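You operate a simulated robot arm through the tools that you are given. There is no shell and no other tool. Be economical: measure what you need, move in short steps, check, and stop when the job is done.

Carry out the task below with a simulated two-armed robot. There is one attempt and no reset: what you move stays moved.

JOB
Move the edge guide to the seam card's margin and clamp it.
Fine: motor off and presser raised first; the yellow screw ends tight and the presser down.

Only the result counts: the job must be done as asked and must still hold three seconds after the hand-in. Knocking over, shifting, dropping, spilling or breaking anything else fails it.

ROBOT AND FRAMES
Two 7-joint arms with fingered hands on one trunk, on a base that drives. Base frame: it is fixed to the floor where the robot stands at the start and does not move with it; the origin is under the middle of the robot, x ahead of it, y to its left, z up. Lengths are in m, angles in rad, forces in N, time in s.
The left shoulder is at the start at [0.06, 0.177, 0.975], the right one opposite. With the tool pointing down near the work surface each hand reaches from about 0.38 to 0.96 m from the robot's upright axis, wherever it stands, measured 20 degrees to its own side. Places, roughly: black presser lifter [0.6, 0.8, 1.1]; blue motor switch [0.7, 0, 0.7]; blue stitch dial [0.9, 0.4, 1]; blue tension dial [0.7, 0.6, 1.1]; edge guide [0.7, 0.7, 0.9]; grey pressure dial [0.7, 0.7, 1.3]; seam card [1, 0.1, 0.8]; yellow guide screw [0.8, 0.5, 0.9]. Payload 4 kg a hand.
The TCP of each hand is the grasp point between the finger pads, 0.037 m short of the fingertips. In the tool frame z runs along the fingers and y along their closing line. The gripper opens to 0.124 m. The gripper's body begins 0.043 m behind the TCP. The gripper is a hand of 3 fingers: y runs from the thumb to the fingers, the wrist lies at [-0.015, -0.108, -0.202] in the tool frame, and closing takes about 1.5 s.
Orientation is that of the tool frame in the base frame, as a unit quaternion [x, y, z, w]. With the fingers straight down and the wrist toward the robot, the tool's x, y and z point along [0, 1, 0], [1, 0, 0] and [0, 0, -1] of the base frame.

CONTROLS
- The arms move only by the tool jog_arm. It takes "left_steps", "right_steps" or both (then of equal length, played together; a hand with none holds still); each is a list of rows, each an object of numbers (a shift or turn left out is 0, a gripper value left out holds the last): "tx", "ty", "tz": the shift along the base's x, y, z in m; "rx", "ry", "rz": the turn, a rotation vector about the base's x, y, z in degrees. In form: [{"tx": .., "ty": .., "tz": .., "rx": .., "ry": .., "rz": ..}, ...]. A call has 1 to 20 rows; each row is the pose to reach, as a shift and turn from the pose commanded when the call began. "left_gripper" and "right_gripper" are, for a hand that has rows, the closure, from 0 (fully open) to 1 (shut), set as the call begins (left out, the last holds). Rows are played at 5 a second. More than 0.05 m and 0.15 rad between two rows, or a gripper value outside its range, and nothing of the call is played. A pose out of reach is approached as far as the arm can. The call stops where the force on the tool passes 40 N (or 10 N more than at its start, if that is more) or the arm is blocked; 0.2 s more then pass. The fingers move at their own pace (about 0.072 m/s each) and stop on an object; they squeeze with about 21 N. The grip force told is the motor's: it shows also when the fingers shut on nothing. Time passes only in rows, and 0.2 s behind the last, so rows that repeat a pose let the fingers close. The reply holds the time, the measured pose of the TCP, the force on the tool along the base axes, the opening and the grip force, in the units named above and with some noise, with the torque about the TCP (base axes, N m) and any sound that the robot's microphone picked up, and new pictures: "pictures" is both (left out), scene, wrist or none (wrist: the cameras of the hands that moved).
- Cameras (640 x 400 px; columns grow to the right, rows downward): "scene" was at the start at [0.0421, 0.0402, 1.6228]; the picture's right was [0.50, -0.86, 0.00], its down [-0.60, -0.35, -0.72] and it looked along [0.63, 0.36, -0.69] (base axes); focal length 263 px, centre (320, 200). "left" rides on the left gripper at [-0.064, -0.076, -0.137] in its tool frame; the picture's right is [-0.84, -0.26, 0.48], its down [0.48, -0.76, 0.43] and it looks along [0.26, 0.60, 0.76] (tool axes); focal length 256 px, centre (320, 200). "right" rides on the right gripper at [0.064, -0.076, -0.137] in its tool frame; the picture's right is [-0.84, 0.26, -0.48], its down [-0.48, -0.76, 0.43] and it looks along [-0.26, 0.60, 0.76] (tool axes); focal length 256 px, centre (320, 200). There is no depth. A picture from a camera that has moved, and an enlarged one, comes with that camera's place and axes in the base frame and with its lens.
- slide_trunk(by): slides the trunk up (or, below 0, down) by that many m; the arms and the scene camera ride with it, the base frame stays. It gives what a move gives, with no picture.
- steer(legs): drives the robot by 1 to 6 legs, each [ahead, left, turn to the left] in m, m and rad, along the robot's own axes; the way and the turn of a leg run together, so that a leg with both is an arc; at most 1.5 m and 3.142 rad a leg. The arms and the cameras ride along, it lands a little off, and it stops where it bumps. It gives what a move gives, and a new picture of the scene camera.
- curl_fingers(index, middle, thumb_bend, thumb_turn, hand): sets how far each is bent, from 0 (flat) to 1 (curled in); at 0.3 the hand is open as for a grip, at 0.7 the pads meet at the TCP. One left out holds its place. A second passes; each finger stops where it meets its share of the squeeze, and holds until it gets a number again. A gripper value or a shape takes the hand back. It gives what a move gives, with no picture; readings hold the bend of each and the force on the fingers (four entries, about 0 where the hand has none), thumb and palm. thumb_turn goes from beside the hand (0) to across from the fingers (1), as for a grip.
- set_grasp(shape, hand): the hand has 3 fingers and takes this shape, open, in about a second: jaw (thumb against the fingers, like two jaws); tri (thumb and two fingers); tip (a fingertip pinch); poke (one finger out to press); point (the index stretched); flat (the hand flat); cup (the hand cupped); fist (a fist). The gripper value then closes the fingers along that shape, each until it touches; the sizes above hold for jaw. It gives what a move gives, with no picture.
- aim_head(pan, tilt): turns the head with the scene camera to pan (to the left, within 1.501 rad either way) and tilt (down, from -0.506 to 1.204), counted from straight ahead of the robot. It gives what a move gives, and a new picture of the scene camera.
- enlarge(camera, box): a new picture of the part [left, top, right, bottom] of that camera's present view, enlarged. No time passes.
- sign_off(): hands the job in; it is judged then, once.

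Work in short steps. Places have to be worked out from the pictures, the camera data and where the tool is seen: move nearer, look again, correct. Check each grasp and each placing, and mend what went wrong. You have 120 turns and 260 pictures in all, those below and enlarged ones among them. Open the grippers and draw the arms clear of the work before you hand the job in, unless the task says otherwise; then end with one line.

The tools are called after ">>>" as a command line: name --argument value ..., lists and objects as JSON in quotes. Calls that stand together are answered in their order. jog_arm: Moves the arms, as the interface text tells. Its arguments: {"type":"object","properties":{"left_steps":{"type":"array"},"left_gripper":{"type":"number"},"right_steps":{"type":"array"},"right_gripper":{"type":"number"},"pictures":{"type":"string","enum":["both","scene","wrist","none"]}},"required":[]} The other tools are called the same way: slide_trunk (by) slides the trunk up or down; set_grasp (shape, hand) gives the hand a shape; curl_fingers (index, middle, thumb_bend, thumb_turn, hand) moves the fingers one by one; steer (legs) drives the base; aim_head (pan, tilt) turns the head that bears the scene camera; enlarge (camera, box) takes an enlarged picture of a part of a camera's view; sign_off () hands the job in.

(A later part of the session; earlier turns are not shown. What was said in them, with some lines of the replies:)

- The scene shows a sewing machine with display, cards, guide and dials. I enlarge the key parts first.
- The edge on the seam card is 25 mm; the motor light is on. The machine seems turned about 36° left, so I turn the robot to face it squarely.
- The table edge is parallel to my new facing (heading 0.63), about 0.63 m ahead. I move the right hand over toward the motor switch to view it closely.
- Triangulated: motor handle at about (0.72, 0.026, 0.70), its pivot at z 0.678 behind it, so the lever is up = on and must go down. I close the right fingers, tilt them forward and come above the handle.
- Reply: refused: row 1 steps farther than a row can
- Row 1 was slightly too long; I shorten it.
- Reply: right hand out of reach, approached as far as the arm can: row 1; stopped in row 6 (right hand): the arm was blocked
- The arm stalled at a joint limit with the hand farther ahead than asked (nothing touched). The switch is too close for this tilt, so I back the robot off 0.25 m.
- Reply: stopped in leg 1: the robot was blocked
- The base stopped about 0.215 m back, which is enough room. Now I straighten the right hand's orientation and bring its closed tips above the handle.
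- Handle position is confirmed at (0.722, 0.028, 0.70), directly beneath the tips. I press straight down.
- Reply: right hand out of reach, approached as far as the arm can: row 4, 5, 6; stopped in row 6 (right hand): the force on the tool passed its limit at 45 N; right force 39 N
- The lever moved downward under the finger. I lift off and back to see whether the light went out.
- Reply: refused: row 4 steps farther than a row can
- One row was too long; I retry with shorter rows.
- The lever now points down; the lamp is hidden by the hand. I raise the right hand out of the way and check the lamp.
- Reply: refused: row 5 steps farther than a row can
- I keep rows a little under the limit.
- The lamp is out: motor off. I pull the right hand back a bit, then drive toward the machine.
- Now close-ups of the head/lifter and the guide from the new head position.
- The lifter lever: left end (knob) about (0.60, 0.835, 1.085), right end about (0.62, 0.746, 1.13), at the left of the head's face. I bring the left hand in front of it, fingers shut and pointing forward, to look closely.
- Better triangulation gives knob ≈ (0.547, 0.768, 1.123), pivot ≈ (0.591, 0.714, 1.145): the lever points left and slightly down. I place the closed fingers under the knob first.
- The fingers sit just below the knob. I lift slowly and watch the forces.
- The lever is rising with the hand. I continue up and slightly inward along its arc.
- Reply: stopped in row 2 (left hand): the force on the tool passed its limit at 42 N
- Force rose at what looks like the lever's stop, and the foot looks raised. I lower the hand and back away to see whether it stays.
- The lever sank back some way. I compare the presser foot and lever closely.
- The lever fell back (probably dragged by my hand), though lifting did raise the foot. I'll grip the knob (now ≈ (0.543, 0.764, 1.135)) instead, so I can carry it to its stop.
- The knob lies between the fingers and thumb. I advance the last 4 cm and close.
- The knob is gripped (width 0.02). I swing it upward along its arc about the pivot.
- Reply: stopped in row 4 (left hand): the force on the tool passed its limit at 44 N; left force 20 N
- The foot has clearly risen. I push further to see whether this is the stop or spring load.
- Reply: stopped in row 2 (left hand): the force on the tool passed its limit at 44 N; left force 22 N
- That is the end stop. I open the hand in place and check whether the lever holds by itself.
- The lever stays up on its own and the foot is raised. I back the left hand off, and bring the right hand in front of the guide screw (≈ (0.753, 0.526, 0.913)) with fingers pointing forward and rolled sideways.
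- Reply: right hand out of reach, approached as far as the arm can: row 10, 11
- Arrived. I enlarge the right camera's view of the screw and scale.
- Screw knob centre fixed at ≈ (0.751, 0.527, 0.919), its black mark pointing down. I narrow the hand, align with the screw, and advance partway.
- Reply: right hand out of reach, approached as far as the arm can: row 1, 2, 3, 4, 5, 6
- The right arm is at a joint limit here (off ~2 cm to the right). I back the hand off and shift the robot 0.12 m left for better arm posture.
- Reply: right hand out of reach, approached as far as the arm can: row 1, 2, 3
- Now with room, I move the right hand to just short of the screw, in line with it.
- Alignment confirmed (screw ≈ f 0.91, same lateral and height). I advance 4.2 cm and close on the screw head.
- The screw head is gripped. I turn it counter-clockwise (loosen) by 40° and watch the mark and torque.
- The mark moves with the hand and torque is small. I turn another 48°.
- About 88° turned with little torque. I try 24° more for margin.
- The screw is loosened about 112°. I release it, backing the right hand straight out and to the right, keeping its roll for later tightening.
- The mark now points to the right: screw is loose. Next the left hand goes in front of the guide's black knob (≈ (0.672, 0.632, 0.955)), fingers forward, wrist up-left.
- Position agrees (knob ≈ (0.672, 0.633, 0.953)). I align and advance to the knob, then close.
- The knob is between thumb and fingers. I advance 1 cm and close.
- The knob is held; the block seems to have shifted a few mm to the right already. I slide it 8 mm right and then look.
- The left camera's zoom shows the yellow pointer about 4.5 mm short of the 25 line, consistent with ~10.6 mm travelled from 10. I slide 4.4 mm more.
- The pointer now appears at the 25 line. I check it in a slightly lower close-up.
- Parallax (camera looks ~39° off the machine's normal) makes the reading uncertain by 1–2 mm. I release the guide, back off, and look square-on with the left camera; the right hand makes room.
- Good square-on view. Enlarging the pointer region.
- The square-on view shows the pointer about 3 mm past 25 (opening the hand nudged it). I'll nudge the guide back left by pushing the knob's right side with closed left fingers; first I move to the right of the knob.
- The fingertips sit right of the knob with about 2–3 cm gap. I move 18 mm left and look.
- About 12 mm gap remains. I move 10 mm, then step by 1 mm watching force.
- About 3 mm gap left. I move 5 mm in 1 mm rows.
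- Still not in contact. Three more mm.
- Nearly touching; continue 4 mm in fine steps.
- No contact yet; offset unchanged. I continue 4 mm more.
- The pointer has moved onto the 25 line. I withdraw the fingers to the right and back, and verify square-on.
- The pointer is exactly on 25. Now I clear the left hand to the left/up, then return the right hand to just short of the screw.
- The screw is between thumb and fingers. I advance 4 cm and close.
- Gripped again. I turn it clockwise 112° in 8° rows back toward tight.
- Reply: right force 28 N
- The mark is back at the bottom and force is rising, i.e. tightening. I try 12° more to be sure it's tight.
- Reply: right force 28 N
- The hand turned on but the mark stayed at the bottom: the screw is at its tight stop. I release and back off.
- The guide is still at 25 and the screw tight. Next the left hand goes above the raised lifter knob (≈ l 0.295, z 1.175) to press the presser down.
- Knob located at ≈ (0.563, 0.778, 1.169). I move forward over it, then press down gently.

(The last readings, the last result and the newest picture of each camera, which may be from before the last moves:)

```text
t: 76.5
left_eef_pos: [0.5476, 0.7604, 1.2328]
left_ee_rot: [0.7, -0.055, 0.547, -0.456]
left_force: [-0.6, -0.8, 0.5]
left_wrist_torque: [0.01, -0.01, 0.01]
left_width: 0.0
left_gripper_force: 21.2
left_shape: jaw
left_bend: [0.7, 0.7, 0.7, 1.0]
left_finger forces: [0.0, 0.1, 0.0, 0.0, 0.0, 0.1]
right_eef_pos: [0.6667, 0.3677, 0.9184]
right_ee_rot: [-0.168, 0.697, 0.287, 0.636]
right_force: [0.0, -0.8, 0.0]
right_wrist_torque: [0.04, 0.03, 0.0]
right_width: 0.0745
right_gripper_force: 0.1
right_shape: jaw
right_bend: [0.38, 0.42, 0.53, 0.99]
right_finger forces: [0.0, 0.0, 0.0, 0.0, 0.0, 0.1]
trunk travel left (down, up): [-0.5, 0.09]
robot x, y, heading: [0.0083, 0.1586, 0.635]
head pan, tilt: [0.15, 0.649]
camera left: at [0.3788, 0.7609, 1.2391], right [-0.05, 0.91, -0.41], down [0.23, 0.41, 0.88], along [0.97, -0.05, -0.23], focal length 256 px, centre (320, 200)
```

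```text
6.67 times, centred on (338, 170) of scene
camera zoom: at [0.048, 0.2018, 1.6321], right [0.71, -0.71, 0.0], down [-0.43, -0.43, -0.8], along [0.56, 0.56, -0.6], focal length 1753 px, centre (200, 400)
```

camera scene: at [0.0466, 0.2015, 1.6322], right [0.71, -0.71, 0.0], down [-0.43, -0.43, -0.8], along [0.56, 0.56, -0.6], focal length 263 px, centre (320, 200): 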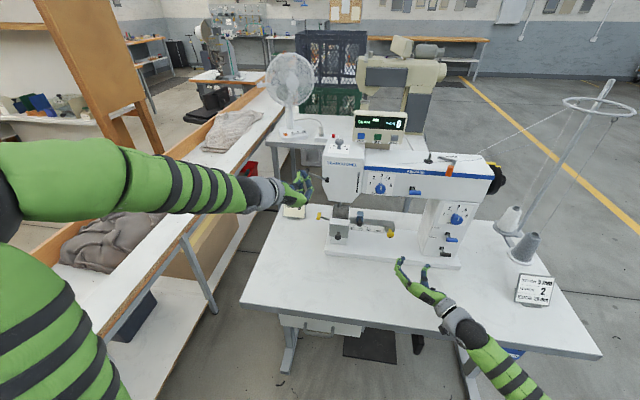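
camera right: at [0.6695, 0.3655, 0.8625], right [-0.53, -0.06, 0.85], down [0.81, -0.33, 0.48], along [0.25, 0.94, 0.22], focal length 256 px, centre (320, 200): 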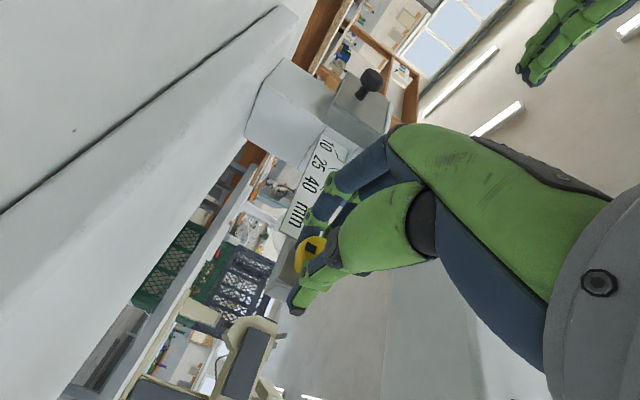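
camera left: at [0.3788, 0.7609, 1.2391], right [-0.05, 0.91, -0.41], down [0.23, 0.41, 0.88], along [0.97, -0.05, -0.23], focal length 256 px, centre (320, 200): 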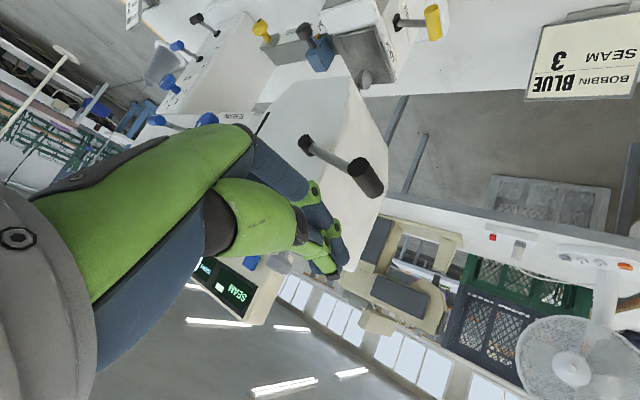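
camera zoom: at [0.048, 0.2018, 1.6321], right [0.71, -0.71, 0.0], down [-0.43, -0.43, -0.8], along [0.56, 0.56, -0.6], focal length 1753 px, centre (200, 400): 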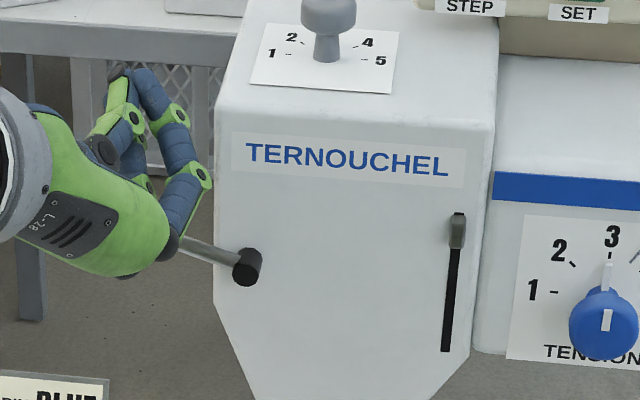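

The fingers are above the knob. I press down in small steps.

>>> jog_arm --left_steps '[{"tz": -0.015}, {"tz": -0.03}, {"tz": -0.042}, {"tz": -0.054}, {"tz": -0.066}, {"tz": -0.078}, {"tz": -0.09}]' --pictures "wrist"

>>> enlarge --camera "scene" --box '[290, 140, 386, 200]'

>>> enlarge --camera "scene" --box '[310, 190, 390, 240]'

```text
t: 78.1
left_eef_pos: [0.5453, 0.757, 1.1507]
left_ee_rot: [0.695, -0.053, 0.551, -0.459]
left_force: [-9.3, -3.9, 36.2]
left_wrist_torque: [-0.14, -0.63, -0.14]
left_width: 0.0001
left_gripper_force: 20.7
left_shape: jaw
left_bend: [0.7, 0.7, 0.7, 1.0]
left_finger forces: [16.1, 19.9, 0.1, 0.1, 0.0, 0.0]
right_eef_pos: [0.6625, 0.3655, 0.921]
right_ee_rot: [-0.166, 0.695, 0.287, 0.638]
right_force: [0.3, 0.2, -0.6]
right_wrist_torque: [0.01, 0.02, 0.03]
right_width: 0.0744
right_gripper_force: 0.1
right_shape: jaw
right_bend: [0.38, 0.42, 0.53, 0.99]
right_finger forces: [0.0, 0.0, 0.0, 0.0, 0.0, 0.0]
trunk travel left (down, up): [-0.5, 0.09]
robot x, y, heading: [0.0075, 0.1609, 0.629]
head pan, tilt: [0.15, 0.649]
camera left: at [0.3765, 0.7594, 1.1559], right [-0.04, 0.91, -0.41], down [0.21, 0.41, 0.89], along [0.98, -0.05, -0.21], focal length 256 px, centre (320, 200)
```

left: 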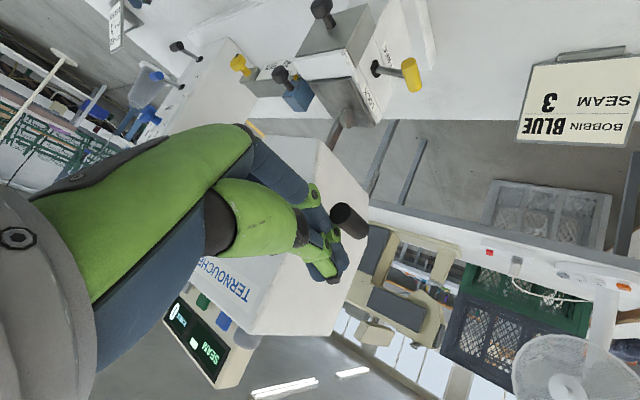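

```text
6.67 times, centred on (338, 170) of scene
camera zoom: at [0.0435, 0.1983, 1.6331], right [0.71, -0.71, 0.0], down [-0.43, -0.43, -0.8], along [0.56, 0.56, -0.6], focal length 1753 px, centre (200, 400)
```

zoom: 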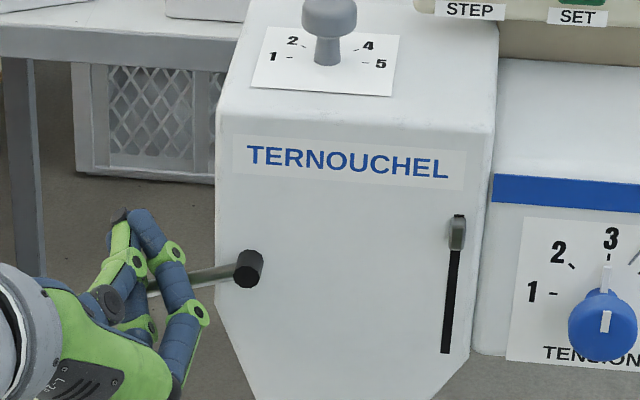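

```text
8.00 times, centred on (350, 215) of scene
camera zoom: at [0.0435, 0.1983, 1.6331], right [0.71, -0.71, 0.0], down [-0.43, -0.43, -0.8], along [0.56, 0.56, -0.6], focal length 2104 px, centre (80, 80)
```

zoom: 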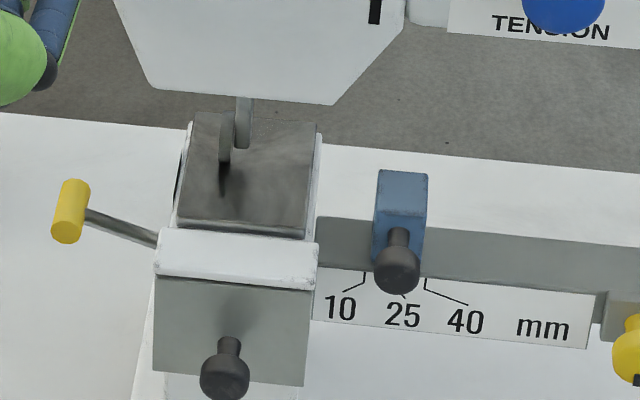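

The lever is back to its initial slope and force is 36 N at the stop; the foot is on the plate. I lift off and back away, then check.

>>> jog_arm --left_steps '[{"tz": 0.03}, {"tz": 0.06}, {"tz": 0.08}, {"tx": -0.035, "ty": -0.025, "tz": 0.08}, {"tx": -0.07, "ty": -0.05, "tz": 0.08}, {"tx": -0.105, "ty": -0.075, "tz": 0.08}, {"tx": -0.14, "ty": -0.095, "tz": 0.08}]' --pictures "none"

>>> enlarge --camera "scene" --box '[290, 140, 386, 200]'

>>> enlarge --camera "scene" --box '[310, 190, 390, 240]'

```text
t: 79.7
left_eef_pos: [0.405, 0.6632, 1.2235]
left_ee_rot: [0.7, -0.055, 0.546, -0.457]
left_force: [-1.6, 0.1, 0.4]
left_wrist_torque: [0.02, 0.0, -0.01]
left_width: 0.0001
left_gripper_force: 20.7
left_shape: jaw
left_bend: [0.7, 0.7, 0.71, 1.0]
left_finger forces: [0.0, 0.0, 0.1, 0.1, 0.0, 0.0]
right_eef_pos: [0.6657, 0.3677, 0.9194]
right_ee_rot: [-0.167, 0.697, 0.287, 0.636]
right_force: [-0.6, 0.2, 0.1]
right_wrist_torque: [-0.02, 0.0, 0.03]
right_width: 0.0745
right_gripper_force: 0.0
right_shape: jaw
right_bend: [0.38, 0.42, 0.53, 0.99]
right_finger forces: [0.0, 0.0, 0.1, 0.1, 0.0, 0.0]
trunk travel left (down, up): [-0.5, 0.09]
robot x, y, heading: [0.0098, 0.1572, 0.629]
head pan, tilt: [0.15, 0.649]
```

```text
6.67 times, centred on (338, 170) of scene
camera zoom: at [0.0464, 0.201, 1.6322], right [0.71, -0.71, 0.0], down [-0.43, -0.43, -0.8], along [0.56, 0.56, -0.6], focal length 1753 px, centre (200, 400)
```

zoom: 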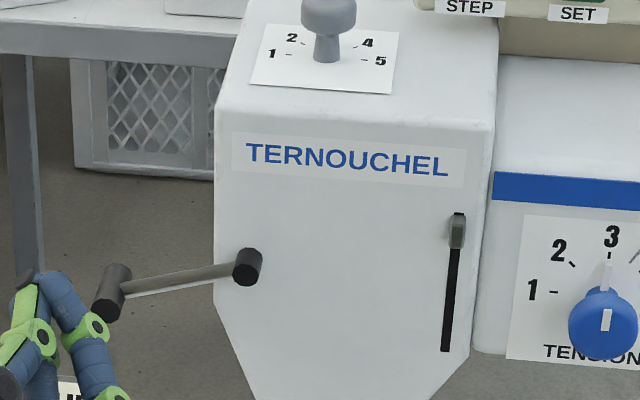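

```text
8.00 times, centred on (350, 215) of scene
camera zoom: at [0.0464, 0.201, 1.6322], right [0.71, -0.71, 0.0], down [-0.43, -0.43, -0.8], along [0.56, 0.56, -0.6], focal length 2104 px, centre (80, 80)
```

zoom: 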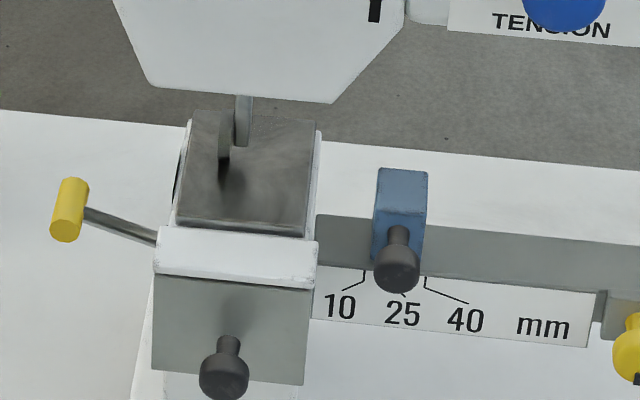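

I compare the foot's seat closely.

>>> enlarge --camera "scene" --box '[325, 195, 357, 222]'

>>> enlarge --camera "left" --box '[270, 0, 480, 200]'

```text
14.81 times, centred on (341, 208) of scene
camera zoom: at [0.0464, 0.201, 1.6322], right [0.71, -0.71, 0.0], down [-0.43, -0.43, -0.8], along [0.56, 0.56, -0.6], focal length 3896 px, centre (9, 74)
```

zoom: 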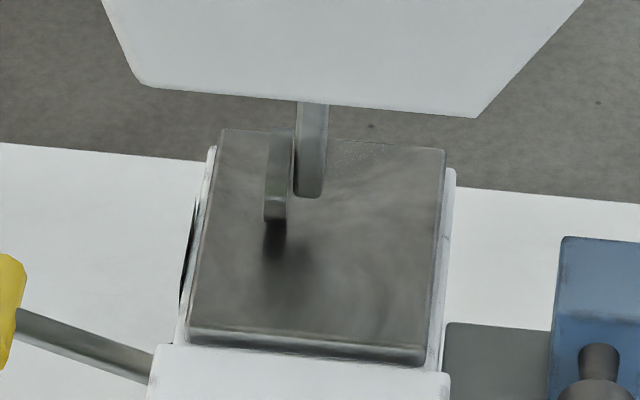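

```text
2.00 times, centred on (375, 100) of left
camera zoom: at [0.2359, 0.6642, 1.2303], right [-0.05, 0.91, -0.41], down [0.23, 0.41, 0.88], along [0.97, -0.05, -0.22], focal length 512 px, centre (210, 400)
```

zoom: 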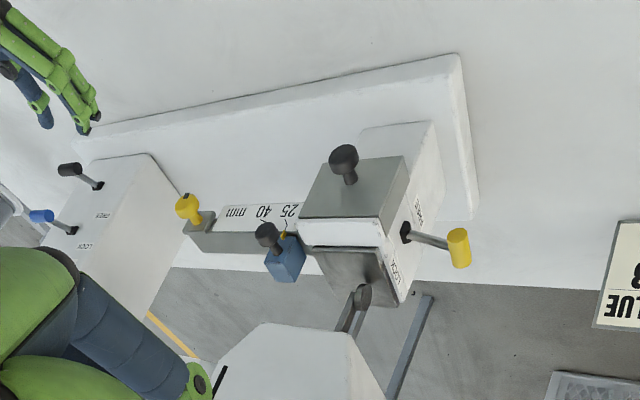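

Lever geometry matches its original fully-down position. I check the pointer again and withdraw the arms, opening both hands.

>>> enlarge --camera "left" --box '[394, 108, 426, 128]'

>>> jog_arm --right_steps '[{"tx": -0.03, "ty": -0.035, "tz": 0.015}, {"tx": -0.055, "ty": -0.07, "tz": 0.035}, {"tx": -0.08, "ty": -0.1, "tz": 0.06}, {"tx": -0.1, "ty": -0.13, "tz": 0.09}]' --left_steps '[{"tx": -0.02, "ty": -0.01, "tz": 0.02}, {"tx": -0.04, "ty": -0.02, "tz": 0.04}, {"tx": -0.06, "ty": -0.03, "tz": 0.06}, {"tx": -0.08, "ty": -0.04, "tz": 0.08}]' --left_gripper 0 --right_gripper 0 --pictures "both"

```text
16.00 times, centred on (410, 118) of left
camera zoom: at [0.2359, 0.6642, 1.2303], right [-0.05, 0.91, -0.41], down [0.23, 0.41, 0.88], along [0.97, -0.05, -0.22], focal length 4096 px, centre (-1120, 1512)
```

zoom: 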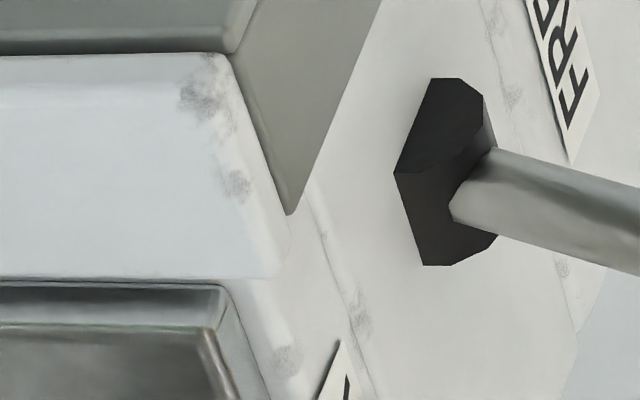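

```text
t: 80.7
left_eef_pos: [0.3246, 0.6246, 1.3019]
left_ee_rot: [0.699, -0.055, 0.547, -0.457]
left_force: [-0.2, 0.4, 0.5]
left_wrist_torque: [-0.01, -0.02, 0.01]
left_width: 0.1238
left_gripper_force: 0.0
left_shape: jaw
left_bend: [0.3, 0.3, 0.3, 0.98]
left_finger forces: [0.0, 0.0, 0.0, 0.0, 0.0, 0.0]
right_eef_pos: [0.5638, 0.2365, 1.0109]
right_ee_rot: [-0.168, 0.696, 0.287, 0.636]
right_force: [-0.2, 0.1, 0.5]
right_wrist_torque: [-0.02, 0.01, -0.06]
right_width: 0.1237
right_gripper_force: 0.1
right_shape: jaw
right_bend: [0.3, 0.3, 0.3, 0.98]
right_finger forces: [0.0, 0.1, 0.0, 0.1, 0.0, 0.0]
trunk travel left (down, up): [-0.5, 0.09]
robot x, y, heading: [0.0111, 0.1612, 0.638]
head pan, tilt: [0.15, 0.649]
camera scene: at [0.0458, 0.2013, 1.6322], right [0.71, -0.71, 0.0], down [-0.43, -0.43, -0.8], along [0.56, 0.56, -0.6], focal length 263 px, centre (320, 200)
camera right: at [0.4929, 0.1021, 0.9378], right [-0.42, -0.21, 0.88], down [0.86, -0.39, 0.32], along [0.28, 0.9, 0.34], focal length 256 px, centre (320, 200)
camera left: at [0.156, 0.6253, 1.3098], right [-0.05, 0.91, -0.41], down [0.22, 0.41, 0.88], along [0.97, -0.05, -0.22], focal length 256 px, centre (320, 200)
```

scene: 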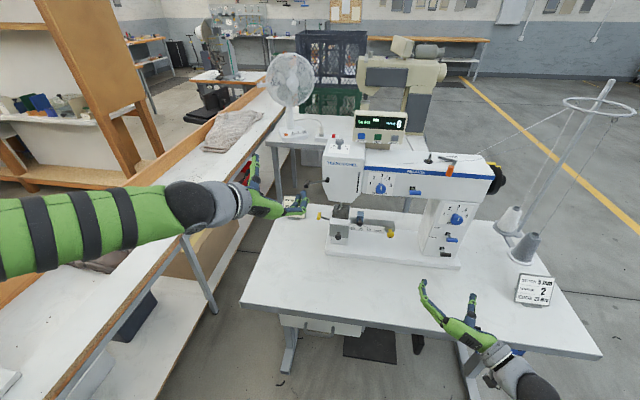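
right: 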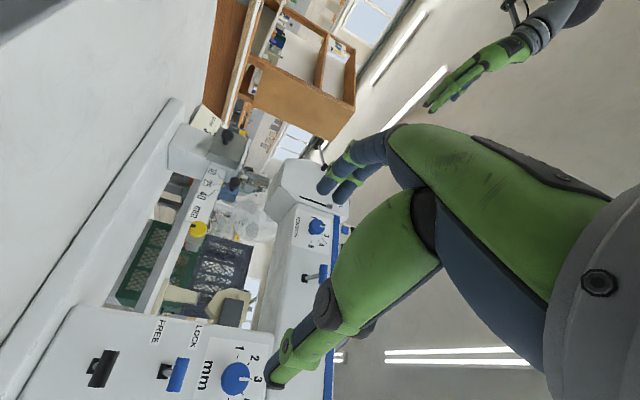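
left: 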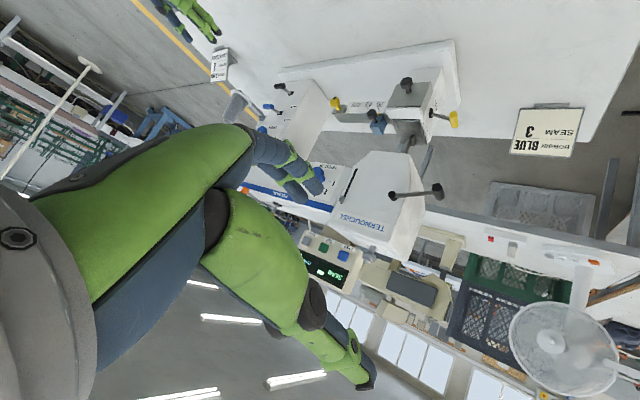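

Both hands are open and clear. Last check on the guide/screw, lifter and motor lamp.

>>> enlarge --camera "scene" --box '[330, 200, 426, 260]'

>>> enlarge --camera "left" --box '[350, 80, 414, 140]'

>>> enlarge --camera "scene" --box '[450, 330, 546, 390]'

```text
6.67 times, centred on (378, 230) of scene
camera zoom: at [0.0458, 0.2013, 1.6322], right [0.71, -0.71, 0.0], down [-0.43, -0.43, -0.8], along [0.56, 0.56, -0.6], focal length 1753 px, centre (-67, 0)
```

zoom: 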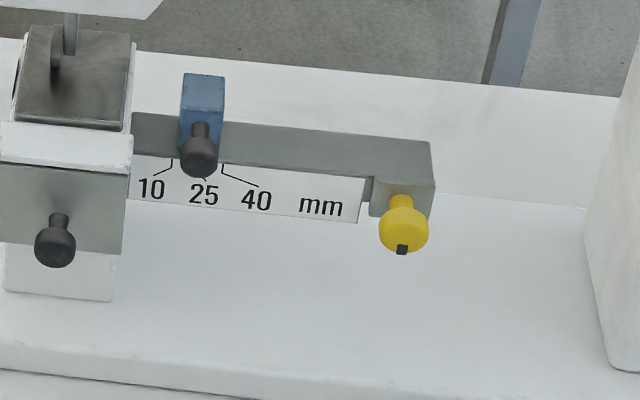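

```text
6.67 times, centred on (382, 110) of left
camera zoom: at [0.156, 0.6253, 1.3098], right [-0.05, 0.91, -0.41], down [0.22, 0.41, 0.88], along [0.97, -0.05, -0.22], focal length 1707 px, centre (-93, 800)
```

zoom: 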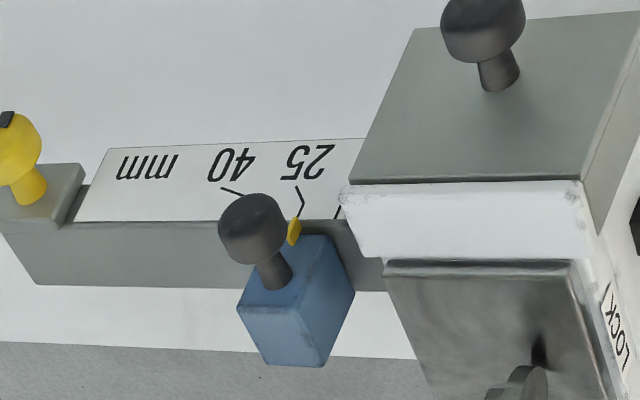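

```text
6.67 times, centred on (498, 360) of scene
camera zoom: at [0.0458, 0.2013, 1.6322], right [0.71, -0.71, 0.0], down [-0.43, -0.43, -0.8], along [0.56, 0.56, -0.6], focal length 1753 px, centre (-867, -867)
```

zoom: 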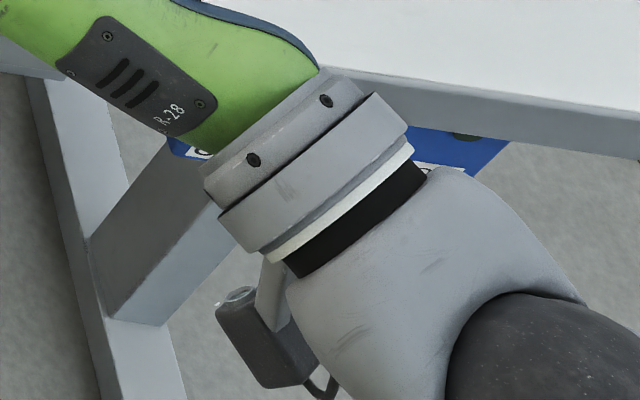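

The pointer is on 25, the screw is tight with its mark at the bottom, the presser is down and the motor lamp is dark. I hand the job in.

>>> sign_off

```text
The job is handed in.
```

The edge guide is set to the seam card's 25 mm margin and clamped. The motor was switched off and the presser raised first; the yellow screw is tight again and the presser is down.
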